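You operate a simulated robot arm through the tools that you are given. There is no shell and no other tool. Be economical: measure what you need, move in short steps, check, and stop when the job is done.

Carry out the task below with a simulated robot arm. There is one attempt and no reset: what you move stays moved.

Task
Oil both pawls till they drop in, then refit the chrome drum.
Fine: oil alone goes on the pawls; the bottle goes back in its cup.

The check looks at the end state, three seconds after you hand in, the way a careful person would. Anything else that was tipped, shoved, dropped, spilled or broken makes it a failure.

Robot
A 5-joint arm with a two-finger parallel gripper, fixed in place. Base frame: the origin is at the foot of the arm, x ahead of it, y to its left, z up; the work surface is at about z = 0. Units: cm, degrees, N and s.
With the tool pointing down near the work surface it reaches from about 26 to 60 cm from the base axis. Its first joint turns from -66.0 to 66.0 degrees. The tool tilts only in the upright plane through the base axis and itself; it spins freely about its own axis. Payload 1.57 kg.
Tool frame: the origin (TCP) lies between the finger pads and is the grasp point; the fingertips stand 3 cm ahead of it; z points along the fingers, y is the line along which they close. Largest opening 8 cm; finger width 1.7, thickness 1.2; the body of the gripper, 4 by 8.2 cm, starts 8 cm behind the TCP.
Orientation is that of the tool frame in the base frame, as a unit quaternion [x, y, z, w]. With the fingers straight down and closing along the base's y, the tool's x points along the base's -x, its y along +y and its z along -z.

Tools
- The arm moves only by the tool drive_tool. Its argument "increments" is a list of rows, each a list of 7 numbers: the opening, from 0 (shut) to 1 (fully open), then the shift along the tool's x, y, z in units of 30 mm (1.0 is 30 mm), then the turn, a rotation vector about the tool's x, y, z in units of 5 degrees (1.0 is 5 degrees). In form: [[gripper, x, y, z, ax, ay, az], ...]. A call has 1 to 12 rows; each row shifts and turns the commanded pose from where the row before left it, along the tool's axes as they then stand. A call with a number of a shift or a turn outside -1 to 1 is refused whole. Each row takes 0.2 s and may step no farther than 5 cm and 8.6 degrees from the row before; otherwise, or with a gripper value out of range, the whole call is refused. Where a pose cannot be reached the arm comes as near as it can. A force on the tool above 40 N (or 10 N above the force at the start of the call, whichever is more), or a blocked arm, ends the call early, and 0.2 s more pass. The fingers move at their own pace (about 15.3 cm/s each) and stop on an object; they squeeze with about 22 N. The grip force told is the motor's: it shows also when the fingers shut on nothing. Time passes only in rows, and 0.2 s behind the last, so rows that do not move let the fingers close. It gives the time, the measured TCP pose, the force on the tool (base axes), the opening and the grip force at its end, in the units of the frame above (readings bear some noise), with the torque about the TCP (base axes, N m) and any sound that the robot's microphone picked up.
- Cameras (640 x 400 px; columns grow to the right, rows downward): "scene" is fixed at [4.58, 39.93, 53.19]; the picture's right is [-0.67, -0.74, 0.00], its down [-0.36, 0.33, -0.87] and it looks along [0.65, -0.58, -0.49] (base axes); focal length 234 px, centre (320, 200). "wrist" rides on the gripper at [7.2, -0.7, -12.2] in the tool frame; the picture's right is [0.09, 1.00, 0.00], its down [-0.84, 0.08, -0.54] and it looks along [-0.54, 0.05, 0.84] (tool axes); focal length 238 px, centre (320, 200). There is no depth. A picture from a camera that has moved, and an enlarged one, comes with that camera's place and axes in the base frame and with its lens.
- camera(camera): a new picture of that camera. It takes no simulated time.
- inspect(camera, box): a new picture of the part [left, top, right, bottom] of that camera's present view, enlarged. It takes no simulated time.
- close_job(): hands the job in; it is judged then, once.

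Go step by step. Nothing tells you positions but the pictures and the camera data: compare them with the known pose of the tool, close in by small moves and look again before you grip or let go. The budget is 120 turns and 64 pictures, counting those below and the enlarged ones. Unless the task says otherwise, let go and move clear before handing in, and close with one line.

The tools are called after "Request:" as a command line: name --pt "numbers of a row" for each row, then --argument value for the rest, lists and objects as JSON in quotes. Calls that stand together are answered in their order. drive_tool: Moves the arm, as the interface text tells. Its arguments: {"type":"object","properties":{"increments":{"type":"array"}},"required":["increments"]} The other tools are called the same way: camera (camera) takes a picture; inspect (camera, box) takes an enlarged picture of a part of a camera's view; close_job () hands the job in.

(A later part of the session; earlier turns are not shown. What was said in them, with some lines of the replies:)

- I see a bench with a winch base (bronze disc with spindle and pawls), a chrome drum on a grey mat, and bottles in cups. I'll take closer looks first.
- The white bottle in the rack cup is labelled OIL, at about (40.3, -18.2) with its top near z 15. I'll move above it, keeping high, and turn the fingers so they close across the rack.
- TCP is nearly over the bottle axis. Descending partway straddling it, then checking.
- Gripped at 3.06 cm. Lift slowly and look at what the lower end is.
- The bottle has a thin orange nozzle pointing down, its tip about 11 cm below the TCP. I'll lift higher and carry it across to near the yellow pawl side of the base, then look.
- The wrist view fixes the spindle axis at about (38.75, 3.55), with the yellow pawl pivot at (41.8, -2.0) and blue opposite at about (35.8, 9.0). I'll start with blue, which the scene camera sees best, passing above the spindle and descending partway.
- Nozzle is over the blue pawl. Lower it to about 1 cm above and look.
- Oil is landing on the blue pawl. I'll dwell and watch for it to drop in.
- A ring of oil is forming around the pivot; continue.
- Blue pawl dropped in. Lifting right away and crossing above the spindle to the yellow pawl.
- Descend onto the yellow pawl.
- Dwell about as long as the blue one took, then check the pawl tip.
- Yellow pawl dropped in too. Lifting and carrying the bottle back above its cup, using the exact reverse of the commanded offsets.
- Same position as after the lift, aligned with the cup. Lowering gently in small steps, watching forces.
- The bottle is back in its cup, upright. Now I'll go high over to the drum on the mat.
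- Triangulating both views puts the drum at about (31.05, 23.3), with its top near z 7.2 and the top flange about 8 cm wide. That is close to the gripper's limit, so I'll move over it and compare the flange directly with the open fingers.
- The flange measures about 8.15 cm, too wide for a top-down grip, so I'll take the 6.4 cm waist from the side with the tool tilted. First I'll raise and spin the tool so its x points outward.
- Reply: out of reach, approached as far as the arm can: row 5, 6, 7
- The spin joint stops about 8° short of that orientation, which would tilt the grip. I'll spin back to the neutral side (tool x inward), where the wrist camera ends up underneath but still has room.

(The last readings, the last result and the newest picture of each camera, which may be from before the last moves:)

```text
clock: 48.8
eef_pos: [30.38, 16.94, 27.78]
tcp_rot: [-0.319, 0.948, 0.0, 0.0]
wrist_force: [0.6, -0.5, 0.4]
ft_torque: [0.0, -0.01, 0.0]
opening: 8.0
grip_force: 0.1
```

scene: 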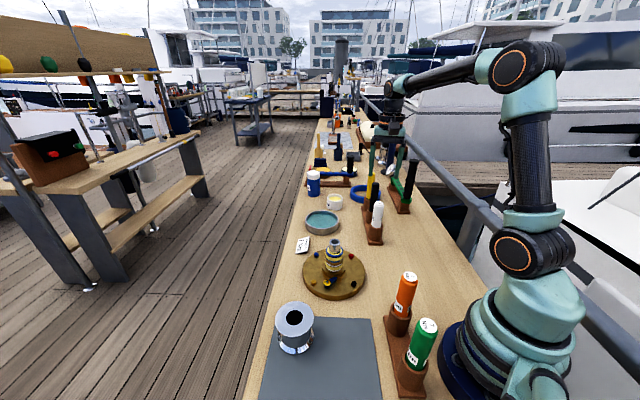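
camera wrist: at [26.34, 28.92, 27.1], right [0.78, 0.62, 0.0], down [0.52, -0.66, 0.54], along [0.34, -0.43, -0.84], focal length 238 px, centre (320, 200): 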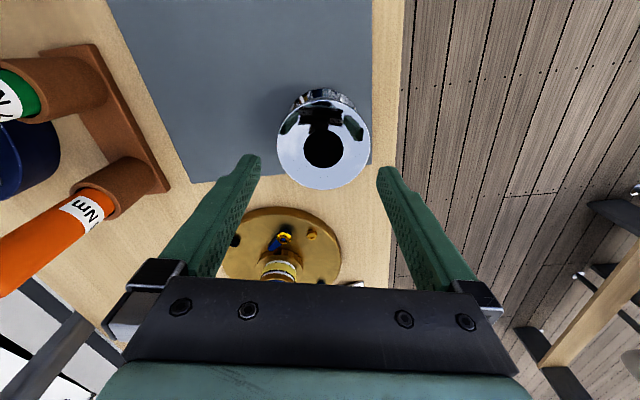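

Request:
drive_tool --pt "1 -0.07 0.78 0 0 0 0" --pt "1 -0.07 0.79 0 0 0 0" --pt "1 0 0 0 0 -1 0" --pt "1 0 0 0 0 -1 0" --pt "1 0 0 0 0 -1 0" --pt "1 0 0 0 0 -1 0" --pt "1 0 0 0 0 -1 0" --pt "1 0 0 0 0 -1 0" --pt "1 0 0 0 0 0 0"

Request:
drive_tool --pt "1 0 0 0 0 -1 0" --pt "1 0 0 0 0 -1 0" --pt "1 0 0 0 0 -1 0" --pt "1 0 0 0 0 -1 0" --pt "1 0 0 0 0 -1 0" --pt "1 0 0 0 0 0 0"

Request:
camera --camera "scene"

Request:
camera --camera "wrist"

```text
clock: 50.8
eef_pos: [27.9, 21.0, 27.66]
tcp_rot: [-0.307, 0.915, 0.082, 0.247]
wrist_force: [0.0, -0.1, 0.5]
ft_torque: [0.01, 0.02, 0.02]
opening: 8.01
grip_force: 0.1
```

```text
clock: 52.2
eef_pos: [30.55, 22.79, 30.38]
tcp_rot: [-0.281, 0.842, 0.146, 0.438]
wrist_force: [0.7, -0.3, 0.8]
ft_torque: [0.01, 0.02, 0.01]
opening: 8.0
grip_force: 0.1
out of reach, approached as far as the arm can: row 3, 4, 5
```

```text
24 pictures are left
```

scene: 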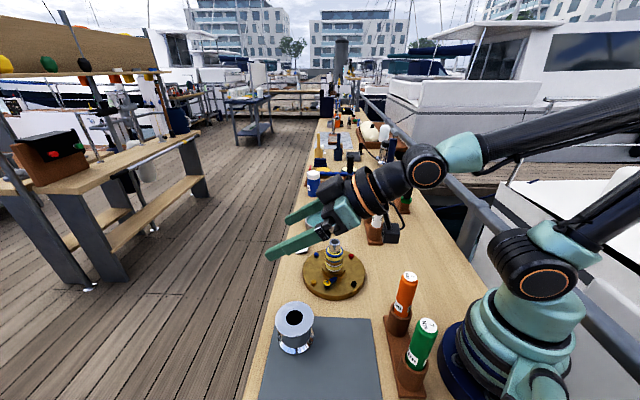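

```text
23 pictures are left
camera wrist: at [19.55, 13.82, 31.57], right [-0.64, 0.76, -0.08], down [-0.02, 0.09, 1.0], along [0.77, 0.64, -0.04], focal length 238 px, centre (320, 200)
```

wrist: 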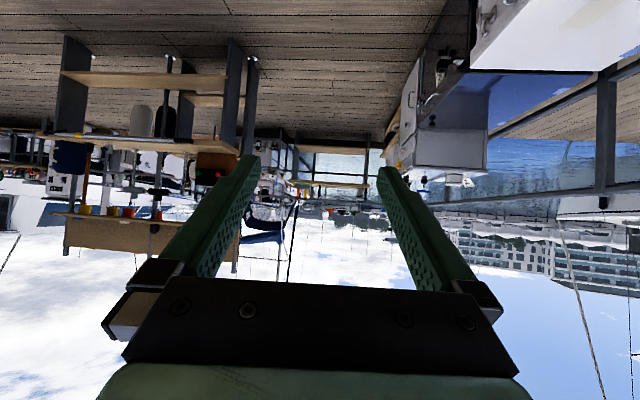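

Outward tilt folds the arm past its limit. I'll tilt the other way instead: wrist beyond the drum, fingers pointing back inward, camera on top. First back to vertical, then on.

Request:
drive_tool --pt "1 0 0 0 0 1 0" --pt "1 0 0 0 0 1 0" --pt "1 0 0 0 0 1 0" --pt "1 0 0 0 0 1 0" --pt "1 0 0 0 0 1 0" --pt "1 0 0 0 0 1 0" --pt "1 0 0 0 0 1 0" --pt "1 0 0 0 0 1 0" --pt "1 0 0 0 0 1 0" --pt "1 0 0 0 0 1 0" --pt "1 0 0 0 0 1 0" --pt "1 0 0 0 0 0 0"

Request:
drive_tool --pt "1 0 0 0.5 0 1 0" --pt "1 0 0 0.5 0 1 0" --pt "1 0 0 0.5 0 1 0" --pt "1 0 0 0 0 1 0" --pt "1 0 0 0 0 1 0" --pt "1 0 0 0 0 1 0" --pt "1 0 0 0 0 1 0" --pt "1 0 0 0 0 1 0" --pt "1 0 0 0 0 1 0" --pt "1 0 0 0 0 1 0" --pt "1 0 0 0 0 1 0" --pt "1 0 0 0 0 0 0"

Request:
camera --camera "wrist"

```text
clock: 54.8
eef_pos: [30.42, 22.83, 30.35]
tcp_rot: [-0.317, 0.948, 0.0, -0.001]
wrist_force: [0.9, 0.2, -0.2]
ft_torque: [0.04, -0.01, -0.02]
opening: 8.01
grip_force: 0.1
```

```text
clock: 57.4
eef_pos: [28.66, 21.56, 24.49]
tcp_rot: [-0.282, 0.841, -0.146, -0.438]
wrist_force: [0.1, -0.6, -0.3]
ft_torque: [-0.03, 0.03, 0.03]
opening: 8.01
grip_force: 0.1
out of reach, approached as far as the arm can: row 11
```

```text
22 pictures are left
camera wrist: at [33.77, 24.49, 37.4], right [-0.64, 0.76, 0.08], down [0.69, 0.62, -0.37], along [-0.33, -0.19, -0.92], focal length 238 px, centre (320, 200)
```

wrist: 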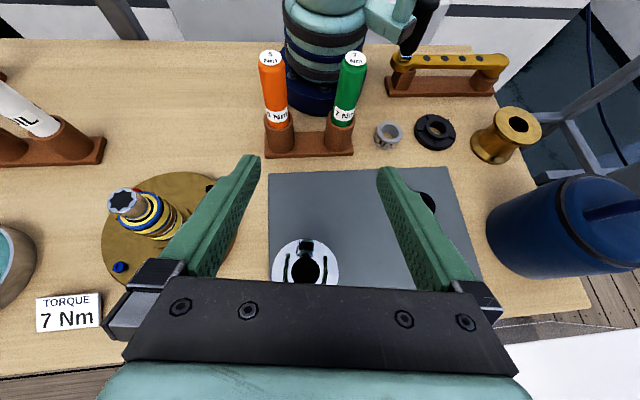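

Tilt reached. Now I'll measure the drum's lateral offset precisely.

Request:
inspect --camera "wrist" --box '[255, 220, 355, 290]'

```text
5.71 times, centred on (305, 255) of wrist
camera zoom: at [33.77, 24.49, 37.4], right [-0.64, 0.76, 0.08], down [0.69, 0.62, -0.37], along [-0.33, -0.19, -0.92], focal length 1362 px, centre (406, -114)
```

zoom: 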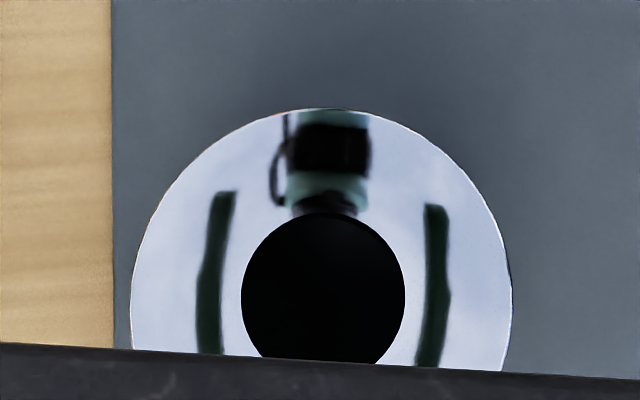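

Drum is about 0.2 cm to the tool's -y side. Moving to just outside and above it with that correction.

Request:
drive_tool --pt "1 -0.793 -0.012 0.078 0 0 0" --pt "1 -0.793 -0.012 0.078 0 0 0" --pt "1 -0.793 -0.012 0.078 0 0 0" --pt "1 -0.793 -0.012 0.078 0 0 0" --pt "1 -0.793 -0.012 0.078 0 0 0" --pt "1 -0.793 -0.012 0.078 0 0 0" --pt "1 0 0 0 0 0 0"

Request:
camera --camera "wrist"

Request:
inspect --camera "scene" --box '[200, 240, 380, 380]'

```text
clock: 59.0
eef_pos: [33.07, 24.62, 11.7]
tcp_rot: [-0.28, 0.842, -0.144, -0.437]
wrist_force: [0.8, -1.1, 0.1]
ft_torque: [0.0, -0.03, -0.01]
opening: 7.97
grip_force: 0.0
out of reach, approached as far as the arm can: row 4, 5, 6
```

```text
20 pictures are left
camera wrist: at [38.14, 27.47, 24.64], right [-0.64, 0.77, 0.08], down [0.69, 0.62, -0.37], along [-0.33, -0.18, -0.92], focal length 238 px, centre (320, 200)
```

wrist: 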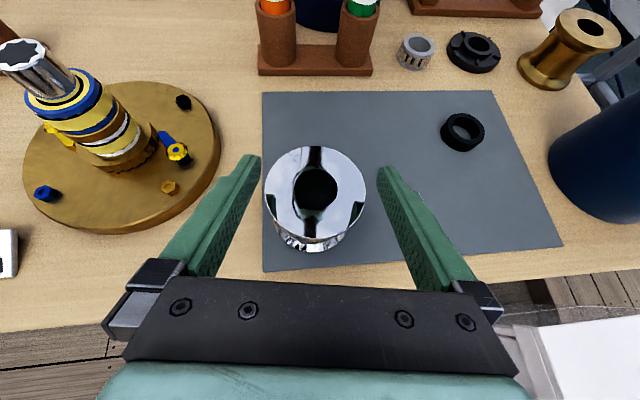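

```text
2.86 times, centred on (290, 310) of scene
camera zoom: at [4.58, 39.93, 53.19], right [-0.67, -0.74, 0.0], down [-0.36, 0.33, -0.87], along [0.65, -0.58, -0.49], focal length 668 px, centre (406, -114)
```

zoom: 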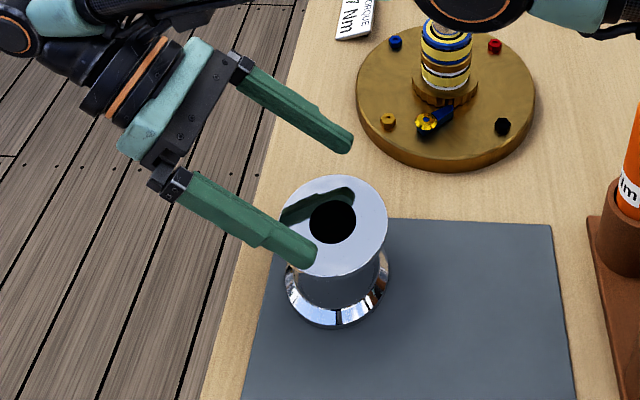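

Lateral error is now about 0.1 cm. Continuing outward and down beside the flange.

Request:
drive_tool --pt "1 -0.5 -0.035 0.05 0 0 0" --pt "1 -0.5 0 0.05 0 0 0" --pt "1 0 0 0 0 0 0"

Request:
inspect --camera "wrist" --box '[220, 100, 420, 260]'

```text
clock: 59.8
eef_pos: [33.23, 24.49, 9.02]
tcp_rot: [-0.279, 0.842, -0.142, -0.438]
wrist_force: [-0.1, 0.0, 0.1]
ft_torque: [0.01, 0.0, -0.03]
opening: 8.0
grip_force: 0.0
out of reach, approached as far as the arm can: row 1, 2
```

```text
2.50 times, centred on (320, 180) of wrist
camera zoom: at [38.36, 27.47, 21.97], right [-0.64, 0.77, 0.08], down [0.69, 0.62, -0.37], along [-0.34, -0.18, -0.92], focal length 596 px, centre (320, 250)
```

zoom: 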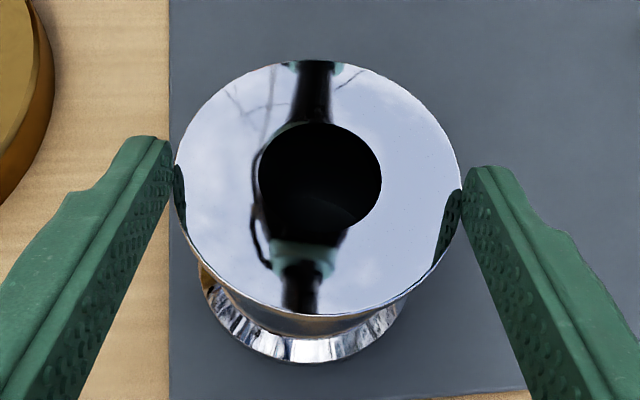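

The fingers are well centred, but r is limited at this tilt. I'll back up slightly, ease the tilt by 15°, and move out so the tips can pass the rim.

Request:
drive_tool --pt "1 0.68 0 -0.48 0 0 0" --pt "1 0 0 0 0 -1 0" --pt "1 0 0 0 0 -1 0" --pt "1 0 0 0 0 -1 0" --pt "1 -0.28 0 -0.24 0 0 0" --pt "1 0 0 0 0 0 0"

Request:
inspect --camera "wrist" --box '[220, 100, 420, 260]'

```text
clock: 61.2
eef_pos: [34.28, 25.14, 11.54]
tcp_rot: [-0.297, 0.892, -0.106, -0.325]
wrist_force: [0.5, 0.1, 0.0]
ft_torque: [-0.01, 0.0, 0.05]
opening: 8.02
grip_force: 0.1
```

```text
2.50 times, centred on (320, 180) of wrist
camera zoom: at [36.52, 26.01, 25.55], right [-0.65, 0.76, 0.06], down [0.75, 0.66, -0.12], along [-0.13, -0.03, -0.99], focal length 596 px, centre (320, 250)
```

zoom: 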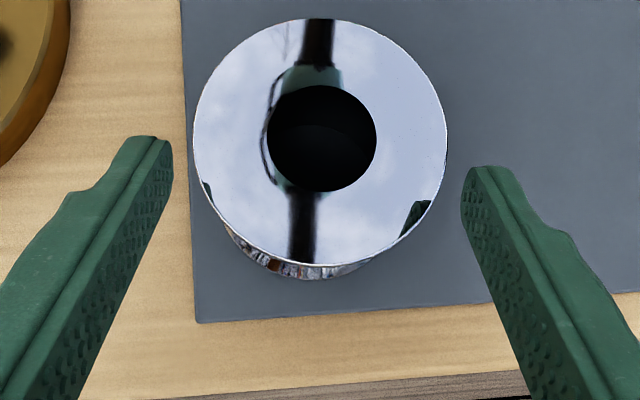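

Centred. Descending beside the waist at this tilt.

Request:
drive_tool --pt "1 -0.417 0 0.497 0 0 0" --pt "1 -0.417 0 0.497 0 0 0" --pt "1 -0.417 0 0.497 0 0 0" --pt "1 0 0 0 0 0 0"

Request:
inspect --camera "scene" --box '[220, 260, 360, 370]'

Request:
inspect --camera "wrist" --box '[220, 100, 420, 260]'

```text
clock: 62.2
eef_pos: [34.16, 25.13, 5.67]
tcp_rot: [-0.297, 0.891, -0.106, -0.326]
wrist_force: [-0.7, -0.3, -0.4]
ft_torque: [0.0, 0.0, -0.01]
opening: 8.01
grip_force: 0.1
```

```text
3.64 times, centred on (290, 315) of scene
camera zoom: at [4.58, 39.93, 53.19], right [-0.67, -0.74, 0.0], down [-0.36, 0.33, -0.87], along [0.65, -0.58, -0.49], focal length 850 px, centre (429, -218)
```

zoom: 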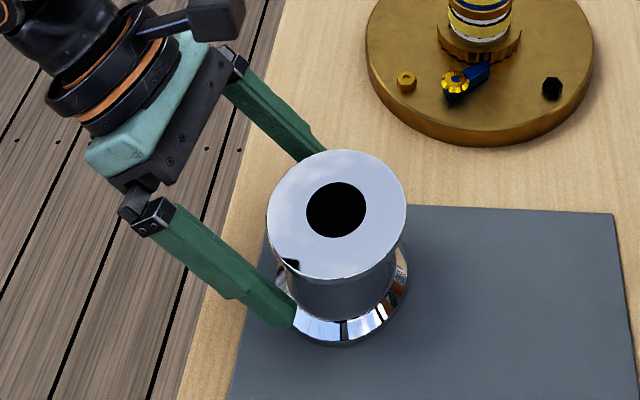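

```text
2.50 times, centred on (320, 180) of wrist
camera zoom: at [36.45, 26.0, 19.65], right [-0.65, 0.75, 0.06], down [0.75, 0.66, -0.12], along [-0.13, -0.03, -0.99], focal length 596 px, centre (320, 250)
```

zoom: 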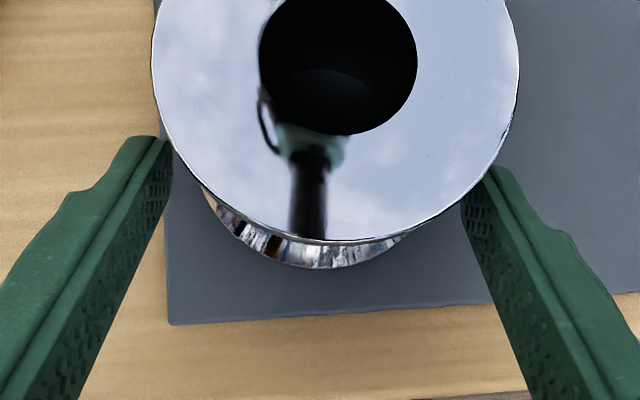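

Lateral offset is about zero and nothing is touched. Sliding the fingers in under the rim while restoring the tilt.

Request:
drive_tool --pt "1 0.1 0 0.19 0 0.8 0" --pt "1 0.086 0 0.2 0 0.8 0" --pt "1 0.07 0 0.204 0 0.8 0" --pt "1 0 0 0 0 0 0"

Request:
inspect --camera "scene" --box '[240, 280, 340, 360]'

```text
clock: 63.2
eef_pos: [32.82, 24.19, 4.96]
tcp_rot: [-0.284, 0.852, -0.136, -0.417]
wrist_force: [-0.2, -0.7, 0.0]
ft_torque: [-0.04, -0.05, 0.0]
opening: 8.0
grip_force: 0.0
```

```text
5.00 times, centred on (290, 320) of scene
camera zoom: at [4.58, 39.93, 53.19], right [-0.67, -0.74, 0.0], down [-0.36, 0.33, -0.87], along [0.65, -0.58, -0.49], focal length 1169 px, centre (470, -400)
```

zoom: 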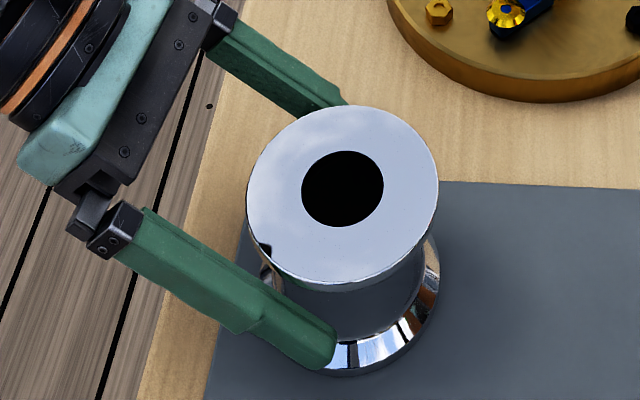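

Fingers straddle the waist below the rim. Closing.

Request:
drive_tool --pt "0.9 0 0 0 0 0 0" --pt "0.8 0 0 0 0 0 0" --pt "0.7 0 0 0 0 0 0" --pt "0.6 0 0 0 0 0 0" --pt "0.6 0 0 0 0 0 0"

Request:
inspect --camera "scene" --box '[240, 280, 340, 360]'

```text
clock: 64.4
eef_pos: [32.73, 24.14, 4.93]
tcp_rot: [-0.284, 0.853, -0.135, -0.417]
wrist_force: [-4.2, 4.0, -0.3]
ft_torque: [0.04, 0.07, -0.15]
opening: 6.69
grip_force: 22.4
```

```text
5.00 times, centred on (290, 320) of scene
camera zoom: at [4.58, 39.93, 53.19], right [-0.67, -0.74, 0.0], down [-0.36, 0.33, -0.87], along [0.65, -0.58, -0.49], focal length 1169 px, centre (470, -400)
```

zoom: 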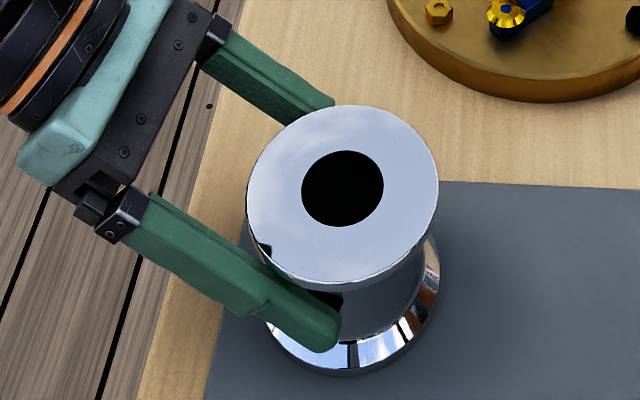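

Gripped at 6.69 cm. Small test lift.

Request:
drive_tool --pt "0.6 0.13 0 -0.103 0 0 0" --pt "0.6 0.26 0 -0.205 0 0 0" --pt "0.6 0.26 0 -0.205 0 0 0" --pt "0.6 0 0 0 0 0 0"

Request:
inspect --camera "scene" --box '[230, 250, 350, 360]'

```text
clock: 65.4
eef_pos: [32.73, 24.16, 7.33]
tcp_rot: [-0.283, 0.853, -0.136, -0.417]
wrist_force: [0.4, 0.1, -7.1]
ft_torque: [0.03, -0.13, 0.01]
opening: 6.65
grip_force: 21.7
```

```text
3.64 times, centred on (290, 305) of scene
camera zoom: at [4.58, 39.94, 53.19], right [-0.67, -0.74, 0.0], down [-0.36, 0.33, -0.87], along [0.65, -0.58, -0.49], focal length 850 px, centre (429, -182)
```

zoom: 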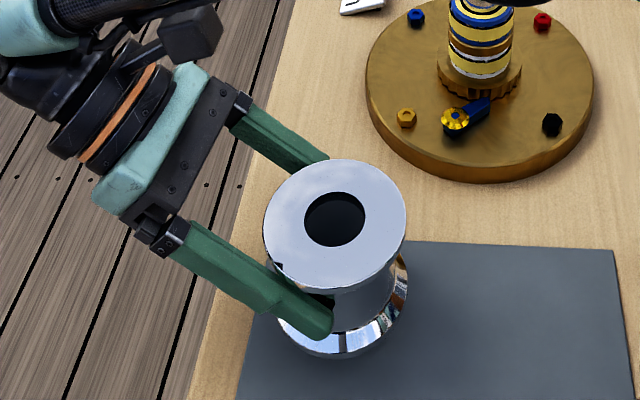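

The drum is held level (about 0.7 kg). Keeping this tilt, the arm can't lift it above the spindle at that radius, so I'll lean the tool upright while lifting, cross over with the drum slightly tipped, and level it as it goes on.

Request:
drive_tool --pt "0.6 0.586 0 -0.36 0 -0.85 0" --pt "0.6 0.557 0 -0.403 0 -0.85 0" --pt "0.6 0.526 0 -0.443 0 -0.85 0" --pt "0.6 0.492 0 -0.48 0 -0.85 0" --pt "0.6 0.455 0 -0.516 0 0 0" --pt "0.6 0.455 0 -0.516 0 0 0" --pt "0.6 0 0 0 0 0 0"

Request:
inspect --camera "wrist" --box '[220, 60, 420, 260]'

```text
clock: 67.0
eef_pos: [31.56, 23.29, 19.63]
tcp_rot: [-0.302, 0.905, -0.093, -0.285]
wrist_force: [0.3, -0.2, -7.2]
ft_torque: [0.08, -0.08, -0.02]
opening: 6.65
grip_force: 22.0
```

```text
2.00 times, centred on (320, 160) of wrist
camera zoom: at [32.94, 23.4, 33.93], right [-0.66, 0.75, 0.06], down [0.75, 0.66, -0.04], along [-0.07, 0.02, -1.0], focal length 477 px, centre (320, 280)
```

zoom: 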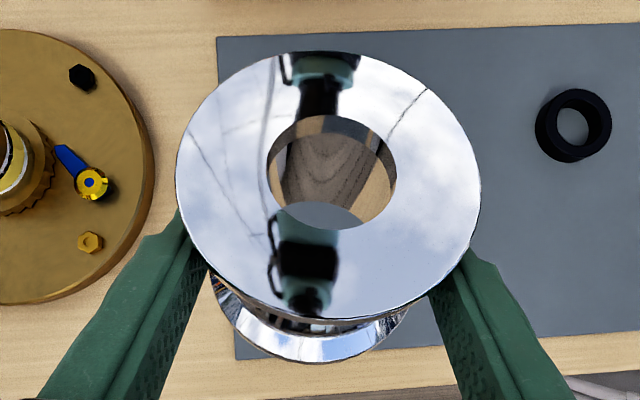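

The grip is steady and centred. Swinging toward the spindle, stopping short to check height clearance.

Request:
drive_tool --pt "0.6 0.015 -0.48 0.01 -0.241 0 0.344" --pt "0.6 0.029 -0.957 0.02 -0.482 0 0.688" --pt "0.6 0.029 -0.957 0.02 -0.482 0 0.688" --pt "0.6 0.029 -0.957 0.02 -0.482 0 0.688" --pt "0.6 0.029 -0.957 0.02 -0.482 0 0.688" --pt "0.6 0.015 -0.48 0.01 -0.241 0 0.344" --pt "0.6 0 0 0 0 0 0"

Request:
inspect --camera "scene" --box '[240, 180, 400, 310]'

```text
clock: 68.6
eef_pos: [38.0, 10.52, 19.81]
tcp_rot: [-0.132, 0.945, -0.039, -0.298]
wrist_force: [0.1, 0.0, -8.1]
ft_torque: [0.02, -0.12, -0.03]
opening: 6.61
grip_force: 22.5
```

```text
3.08 times, centred on (320, 245) of scene
camera zoom: at [4.58, 39.93, 53.19], right [-0.67, -0.74, 0.0], down [-0.36, 0.33, -0.87], along [0.65, -0.58, -0.49], focal length 719 px, centre (320, 62)
```

zoom: 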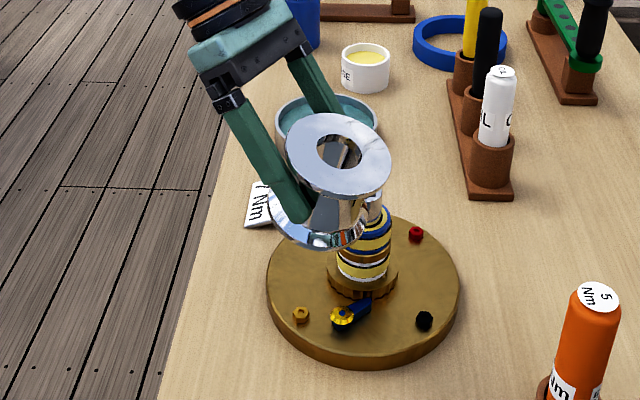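

Clearance is sufficient. Swinging the rest of the way over the spindle.

Request:
drive_tool --pt "0.6 0.032 -0.782 0.022 -0.392 0 0.559" --pt "0.6 0.032 -0.782 0.022 -0.392 0 0.559" --pt "0.6 0.032 -0.782 0.022 -0.392 0 0.559" --pt "0.6 0 0 0 0 0 0" --pt "0.6 0 0 0 0 0 0"

Request:
inspect --camera "wrist" --box '[220, 60, 420, 260]'

```text
clock: 69.8
eef_pos: [39.16, 3.66, 19.62]
tcp_rot: [-0.047, 0.953, -0.013, -0.3]
wrist_force: [0.0, -0.9, -8.1]
ft_torque: [0.01, -0.1, -0.02]
opening: 6.67
grip_force: 22.3
```

```text
2.00 times, centred on (320, 160) of wrist
camera zoom: at [40.33, 2.94, 33.89], right [-0.17, 0.98, 0.06], down [0.98, 0.17, -0.04], along [-0.05, 0.05, -1.0], focal length 477 px, centre (320, 280)
```

zoom: 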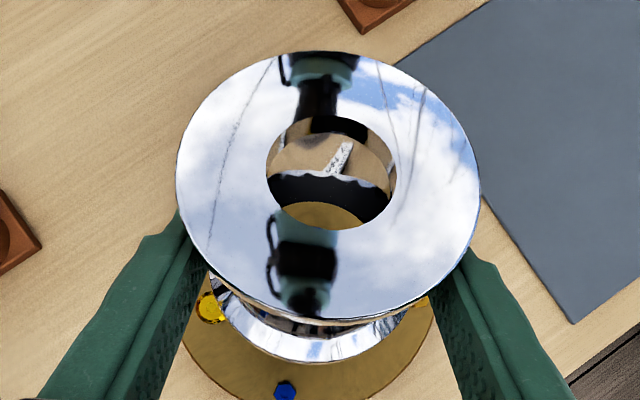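

Drum's lower opening is over the spindle axis, within about 0.1 cm by my estimates. Lowering in steps while levelling, then checking.

Request:
drive_tool --pt "0.6 -0.362 0 0.308 0 0.8 0" --pt "0.6 -0.352 0 0.255 0 0.8 0" --pt "0.6 0 0 0 0 0 0"

Request:
inspect --camera "scene" --box '[270, 190, 390, 300]'

```text
clock: 70.6
eef_pos: [39.86, 3.66, 17.12]
tcp_rot: [-0.045, 0.929, -0.015, -0.366]
wrist_force: [1.1, 0.3, -6.1]
ft_torque: [0.02, -0.16, 0.0]
opening: 6.67
grip_force: 22.1
```

```text
3.64 times, centred on (330, 245) of scene
camera zoom: at [4.58, 39.94, 53.19], right [-0.67, -0.74, 0.0], down [-0.36, 0.33, -0.87], along [0.65, -0.58, -0.49], focal length 850 px, centre (284, 36)
```

zoom: 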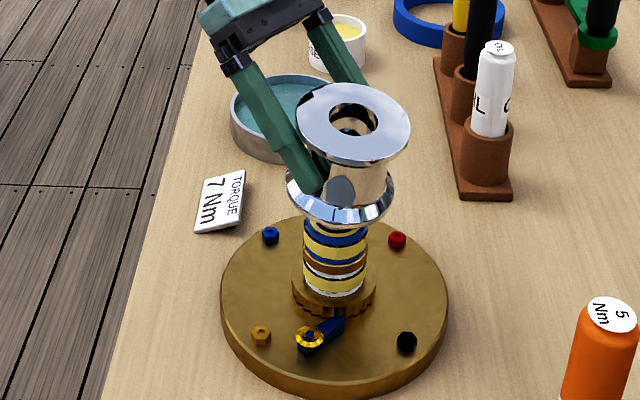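

Request:
drive_tool --pt "0.6 -0.307 0 0.202 0 0.6 0" --pt "0.6 -0.269 0 0.139 0 0.6 0" --pt "0.6 -0.279 0 0.132 0 0.6 0" --pt "0.6 0 0 0 0 0 0"

```text
clock: 71.6
eef_pos: [40.48, 3.67, 14.23]
tcp_rot: [-0.044, 0.898, -0.019, -0.438]
wrist_force: [-1.5, 0.5, -8.0]
ft_torque: [0.01, -0.14, -0.02]
opening: 6.65
grip_force: 22.2
```

Request:
inspect --camera "wrist" --box '[240, 60, 400, 200]'

```text
2.86 times, centred on (320, 130) of wrist
camera zoom: at [45.76, 3.44, 27.45], right [-0.15, 0.99, 0.08], down [0.93, 0.17, -0.33], along [-0.33, 0.02, -0.94], focal length 681 px, centre (320, 400)
```

zoom: 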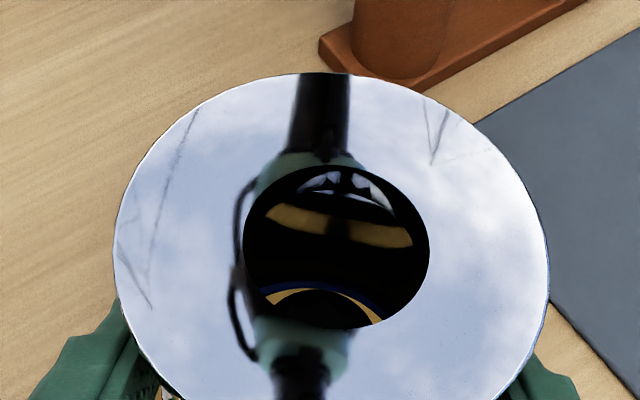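

Request:
inspect --camera "wrist" --box '[296, 112, 352, 147]'

```text
11.43 times, centred on (324, 130) of wrist
camera zoom: at [45.76, 3.44, 27.45], right [-0.15, 0.99, 0.08], down [0.93, 0.17, -0.33], along [-0.33, 0.02, -0.94], focal length 2724 px, centre (274, 1006)
```

zoom: 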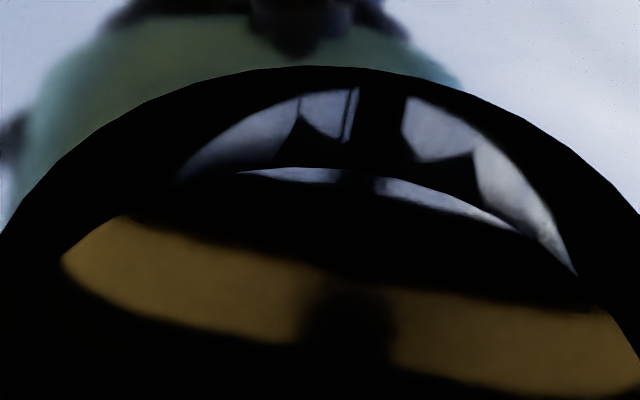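

Reflections make the inside hard to read. A slight outward correction, then lower slowly with force checks.

Request:
drive_tool --pt "0.6 -0.027 -0.02 -0.034 0 0 0" --pt "0.6 -0.158 0 0.123 0 0 0" --pt "0.6 -0.158 0 0.123 0 0 0" --pt "0.6 0 0 0 0 0 0"

```text
clock: 72.6
eef_pos: [40.53, 3.7, 13.13]
tcp_rot: [-0.043, 0.897, -0.019, -0.439]
wrist_force: [-0.4, 0.0, -8.0]
ft_torque: [0.0, -0.13, 0.0]
opening: 6.66
grip_force: 22.1
```

Request:
drive_tool --pt "0.6 -0.158 0 0.123 0 0 0" --pt "0.6 -0.158 0 0.123 0 0 0" --pt "0.6 -0.158 0 0.123 0 0 0" --pt "0.6 0 0 0 0 0 0"

Request:
inspect --camera "scene" --box '[280, 200, 380, 300]'

```text
clock: 73.6
eef_pos: [40.58, 3.71, 11.31]
tcp_rot: [-0.044, 0.898, -0.018, -0.437]
wrist_force: [-0.5, 0.1, -0.2]
ft_torque: [0.02, 0.22, 0.0]
opening: 6.66
grip_force: 21.9
```

```text
4.00 times, centred on (330, 250) of scene
camera zoom: at [4.58, 39.93, 53.19], right [-0.67, -0.74, 0.0], down [-0.36, 0.33, -0.87], along [0.65, -0.58, -0.49], focal length 935 px, centre (280, 0)
```

zoom: 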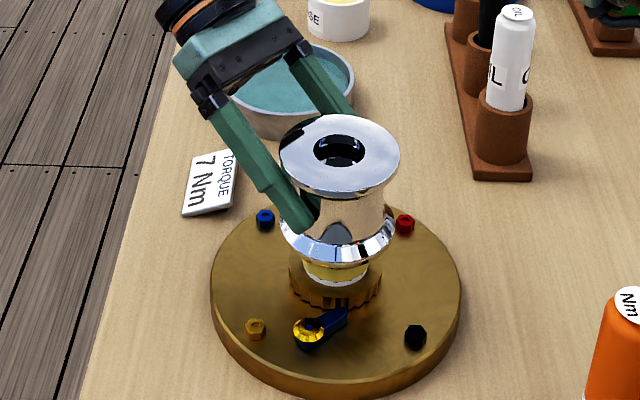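

The drum's weight is now supported about 3 cm above its seat, probably because the spindle's end is touching the edge of the top hole. Checking alignment from above.

Request:
inspect --camera "wrist" --box '[280, 95, 360, 160]'

```text
6.15 times, centred on (320, 128) of wrist
camera zoom: at [45.92, 3.43, 24.58], right [-0.15, 0.99, 0.08], down [0.93, 0.17, -0.33], along [-0.33, 0.02, -0.94], focal length 1467 px, centre (320, 646)
```

zoom: 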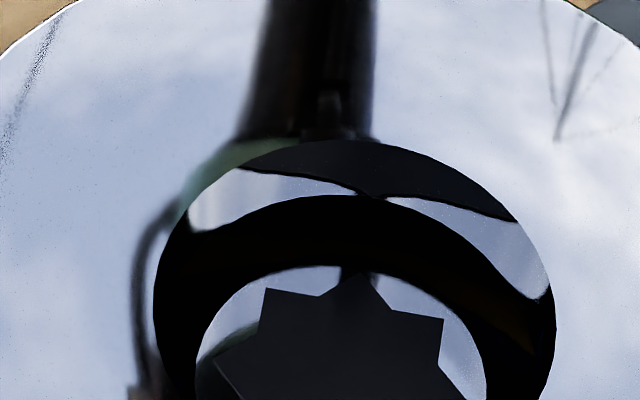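

The torque change suggests contact on the bearing's inner side at radius ~2.4 cm, meaning the drum leans slightly (top inward). I'll level it a bit more and try going on gently.

Request:
drive_tool --pt "0.6 0.04 0 -0.03 0 0 0" --pt "0.6 0 0 0 0 0.35 0" --pt "0.6 0 0 0 0 0 0"

Request:
drive_tool --pt "0.6 -0.08 0 0.06 0 0 0" --pt "0.6 -0.08 0 0.06 0 0 0" --pt "0.6 0 0 0 0 0 0"

```text
clock: 74.4
eef_pos: [40.79, 3.69, 11.6]
tcp_rot: [-0.044, 0.891, -0.019, -0.451]
wrist_force: [-0.8, -0.4, -7.6]
ft_torque: [0.06, -0.15, -0.02]
opening: 6.63
grip_force: 21.9
```

```text
clock: 75.2
eef_pos: [40.7, 3.63, 10.76]
tcp_rot: [-0.043, 0.891, -0.02, -0.451]
wrist_force: [0.5, -0.7, -7.4]
ft_torque: [0.02, -0.12, 0.02]
opening: 6.66
grip_force: 22.5
```

That freed it. Continuing down slowly.

Request:
drive_tool --pt "0.6 -0.134 0 0.099 0 0 0" --pt "0.6 -0.134 0 0.099 0 0 0" --pt "0.6 0 0 0 0 0 0"

```text
clock: 76.0
eef_pos: [40.65, 3.71, 9.8]
tcp_rot: [-0.042, 0.891, -0.017, -0.452]
wrist_force: [0.7, 0.3, -7.6]
ft_torque: [0.0, -0.14, 0.01]
opening: 6.68
grip_force: 21.8
```

Request:
drive_tool --pt "0.6 -0.134 0 0.099 0 0 0" --pt "0.6 -0.134 0 0.099 0 0 0" --pt "0.6 0 0 0 0 0 0"

```text
clock: 76.8
eef_pos: [40.67, 3.6, 8.7]
tcp_rot: [-0.044, 0.891, -0.02, -0.451]
wrist_force: [-1.0, 0.0, -8.3]
ft_torque: [0.07, -0.15, 0.04]
opening: 6.67
grip_force: 21.5
```

Request:
drive_tool --pt "0.6 -0.08 0 0.06 0 0 0" --pt "0.6 -0.08 0 0.06 0 0 0" --pt "0.6 0 0 0 0 0 0"

Request:
inspect --camera "scene" --box '[290, 220, 380, 300]'

```text
clock: 77.6
eef_pos: [40.65, 3.62, 8.24]
tcp_rot: [-0.044, 0.891, -0.019, -0.451]
wrist_force: [0.1, -0.3, -7.6]
ft_torque: [0.02, -0.16, -0.02]
opening: 6.64
grip_force: 22.6
```

```text
5.00 times, centred on (335, 260) of scene
camera zoom: at [4.58, 39.94, 53.19], right [-0.67, -0.74, 0.0], down [-0.36, 0.33, -0.87], along [0.65, -0.58, -0.49], focal length 1169 px, centre (245, -100)
```

zoom: 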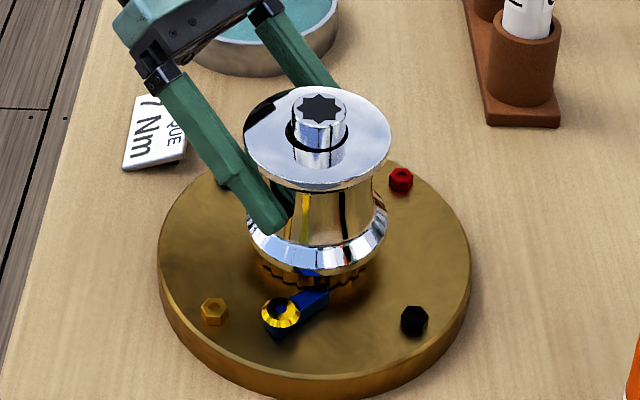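

The spindle comes through the top hole and the drum is almost seated. Small steps until contact.

Request:
drive_tool --pt "0.6 -0.054 0 0.04 0 0 0" --pt "0.6 -0.054 0 0.04 0 0 0" --pt "0.6 0 0 0 0 0 0"

```text
clock: 78.4
eef_pos: [40.62, 3.63, 7.85]
tcp_rot: [-0.044, 0.891, -0.02, -0.452]
wrist_force: [-1.2, -1.6, 8.0]
ft_torque: [0.31, -0.19, 0.01]
opening: 6.62
grip_force: 22.4
```

Contact, at the expected seat height. Release the drum and let it settle, then look.

Request:
drive_tool --pt "0.85 0 0 0 0 0 0" --pt "0.9 0 0 0 0 0 0" --pt "1 0 0 0 0 0 0" --pt "1 0 0 0 0 0 0"

Request:
inspect --camera "scene" --box '[290, 220, 380, 300]'

```text
clock: 79.4
eef_pos: [40.68, 3.66, 7.91]
tcp_rot: [-0.043, 0.891, -0.019, -0.451]
wrist_force: [-0.1, 0.2, -0.4]
ft_torque: [-0.02, 0.01, 0.01]
opening: 7.99
grip_force: 0.0
```

```text
5.00 times, centred on (335, 260) of scene
camera zoom: at [4.58, 39.93, 53.19], right [-0.67, -0.74, 0.0], down [-0.36, 0.33, -0.87], along [0.65, -0.58, -0.49], focal length 1169 px, centre (245, -100)
```

zoom: 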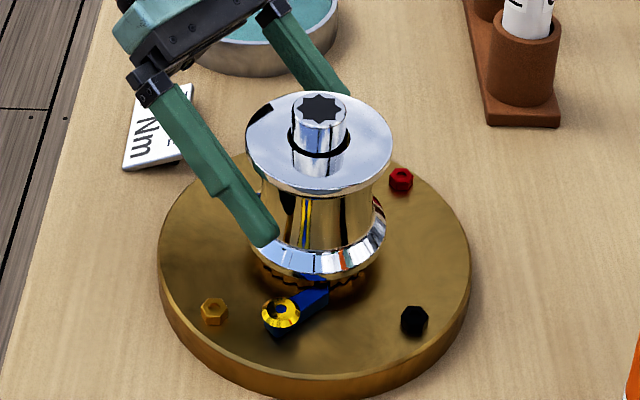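

The drum sits level on its seat with the spindle through it. Backing the fingers out from under the rim, then rising clear.

Request:
drive_tool --pt "1 -0.065 0 -0.2 0 -0.8 0" --pt "1 -0.078 0 -0.196 0 -0.8 0" --pt "1 -0.092 0 -0.19 0 -0.8 0" --pt "1 0 0 0 0 0 0" --pt "1 0.443 0 -0.498 0 -1 0" --pt "1 0.399 0 -0.535 0 -1 0" --pt "1 0.35 0 -0.567 0 -1 0" --pt "1 0.3 0 -0.595 0 -1 0" --pt "1 0.247 0 -0.62 0 -1 0" --pt "1 0.19 0 -0.64 0 -1 0" --pt "1 0.1 0 -0.9 0 0 0" --pt "1 0.1 0 -0.9 0 0 0"

Request:
camera --camera "scene"

Request:
inspect --camera "wrist" --box '[160, 0, 480, 200]'

```text
clock: 82.0
eef_pos: [43.11, 3.81, 25.92]
tcp_rot: [-0.049, 0.994, -0.004, -0.102]
wrist_force: [-0.2, 0.1, 0.4]
ft_torque: [0.02, -0.02, 0.02]
opening: 8.01
grip_force: 0.2
```

```text
1 pictures are left
```

scene: 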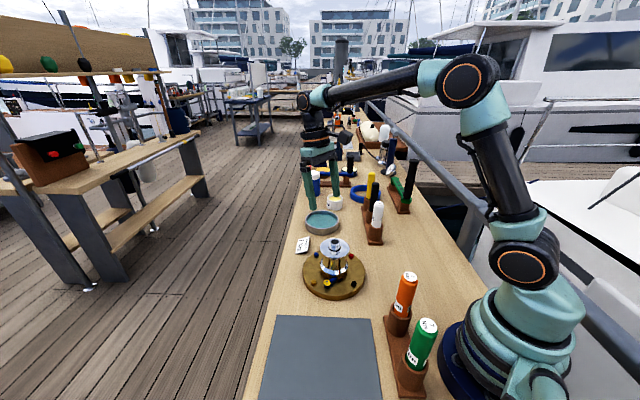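

```text
2.00 times, centred on (320, 100) of wrist
camera zoom: at [38.5, 2.67, 39.31], right [-0.19, 0.98, 0.02], down [0.92, 0.17, 0.36], along [0.35, 0.09, -0.93], focal length 477 px, centre (320, 400)
```

zoom: 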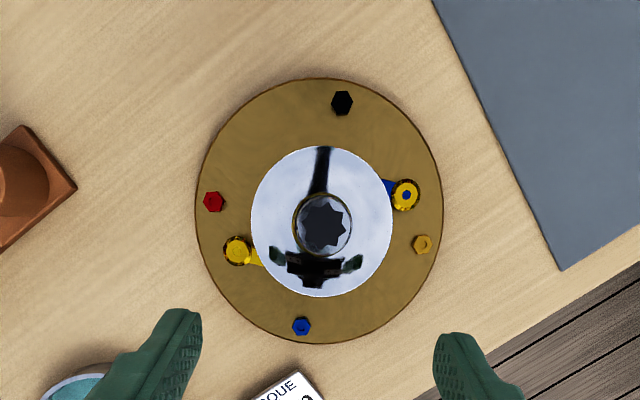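

Both pawls are oiled and dropped in, the bottle is in its cup, the drum is seated concentric and level, and the arm is clear. Handing in.

Request:
close_job

```text
The job is handed in.
```

Both pawls were oiled with oil only and dropped in, the bottle is back in its cup, the chrome drum is refitted on its spindle, and the job is handed in.
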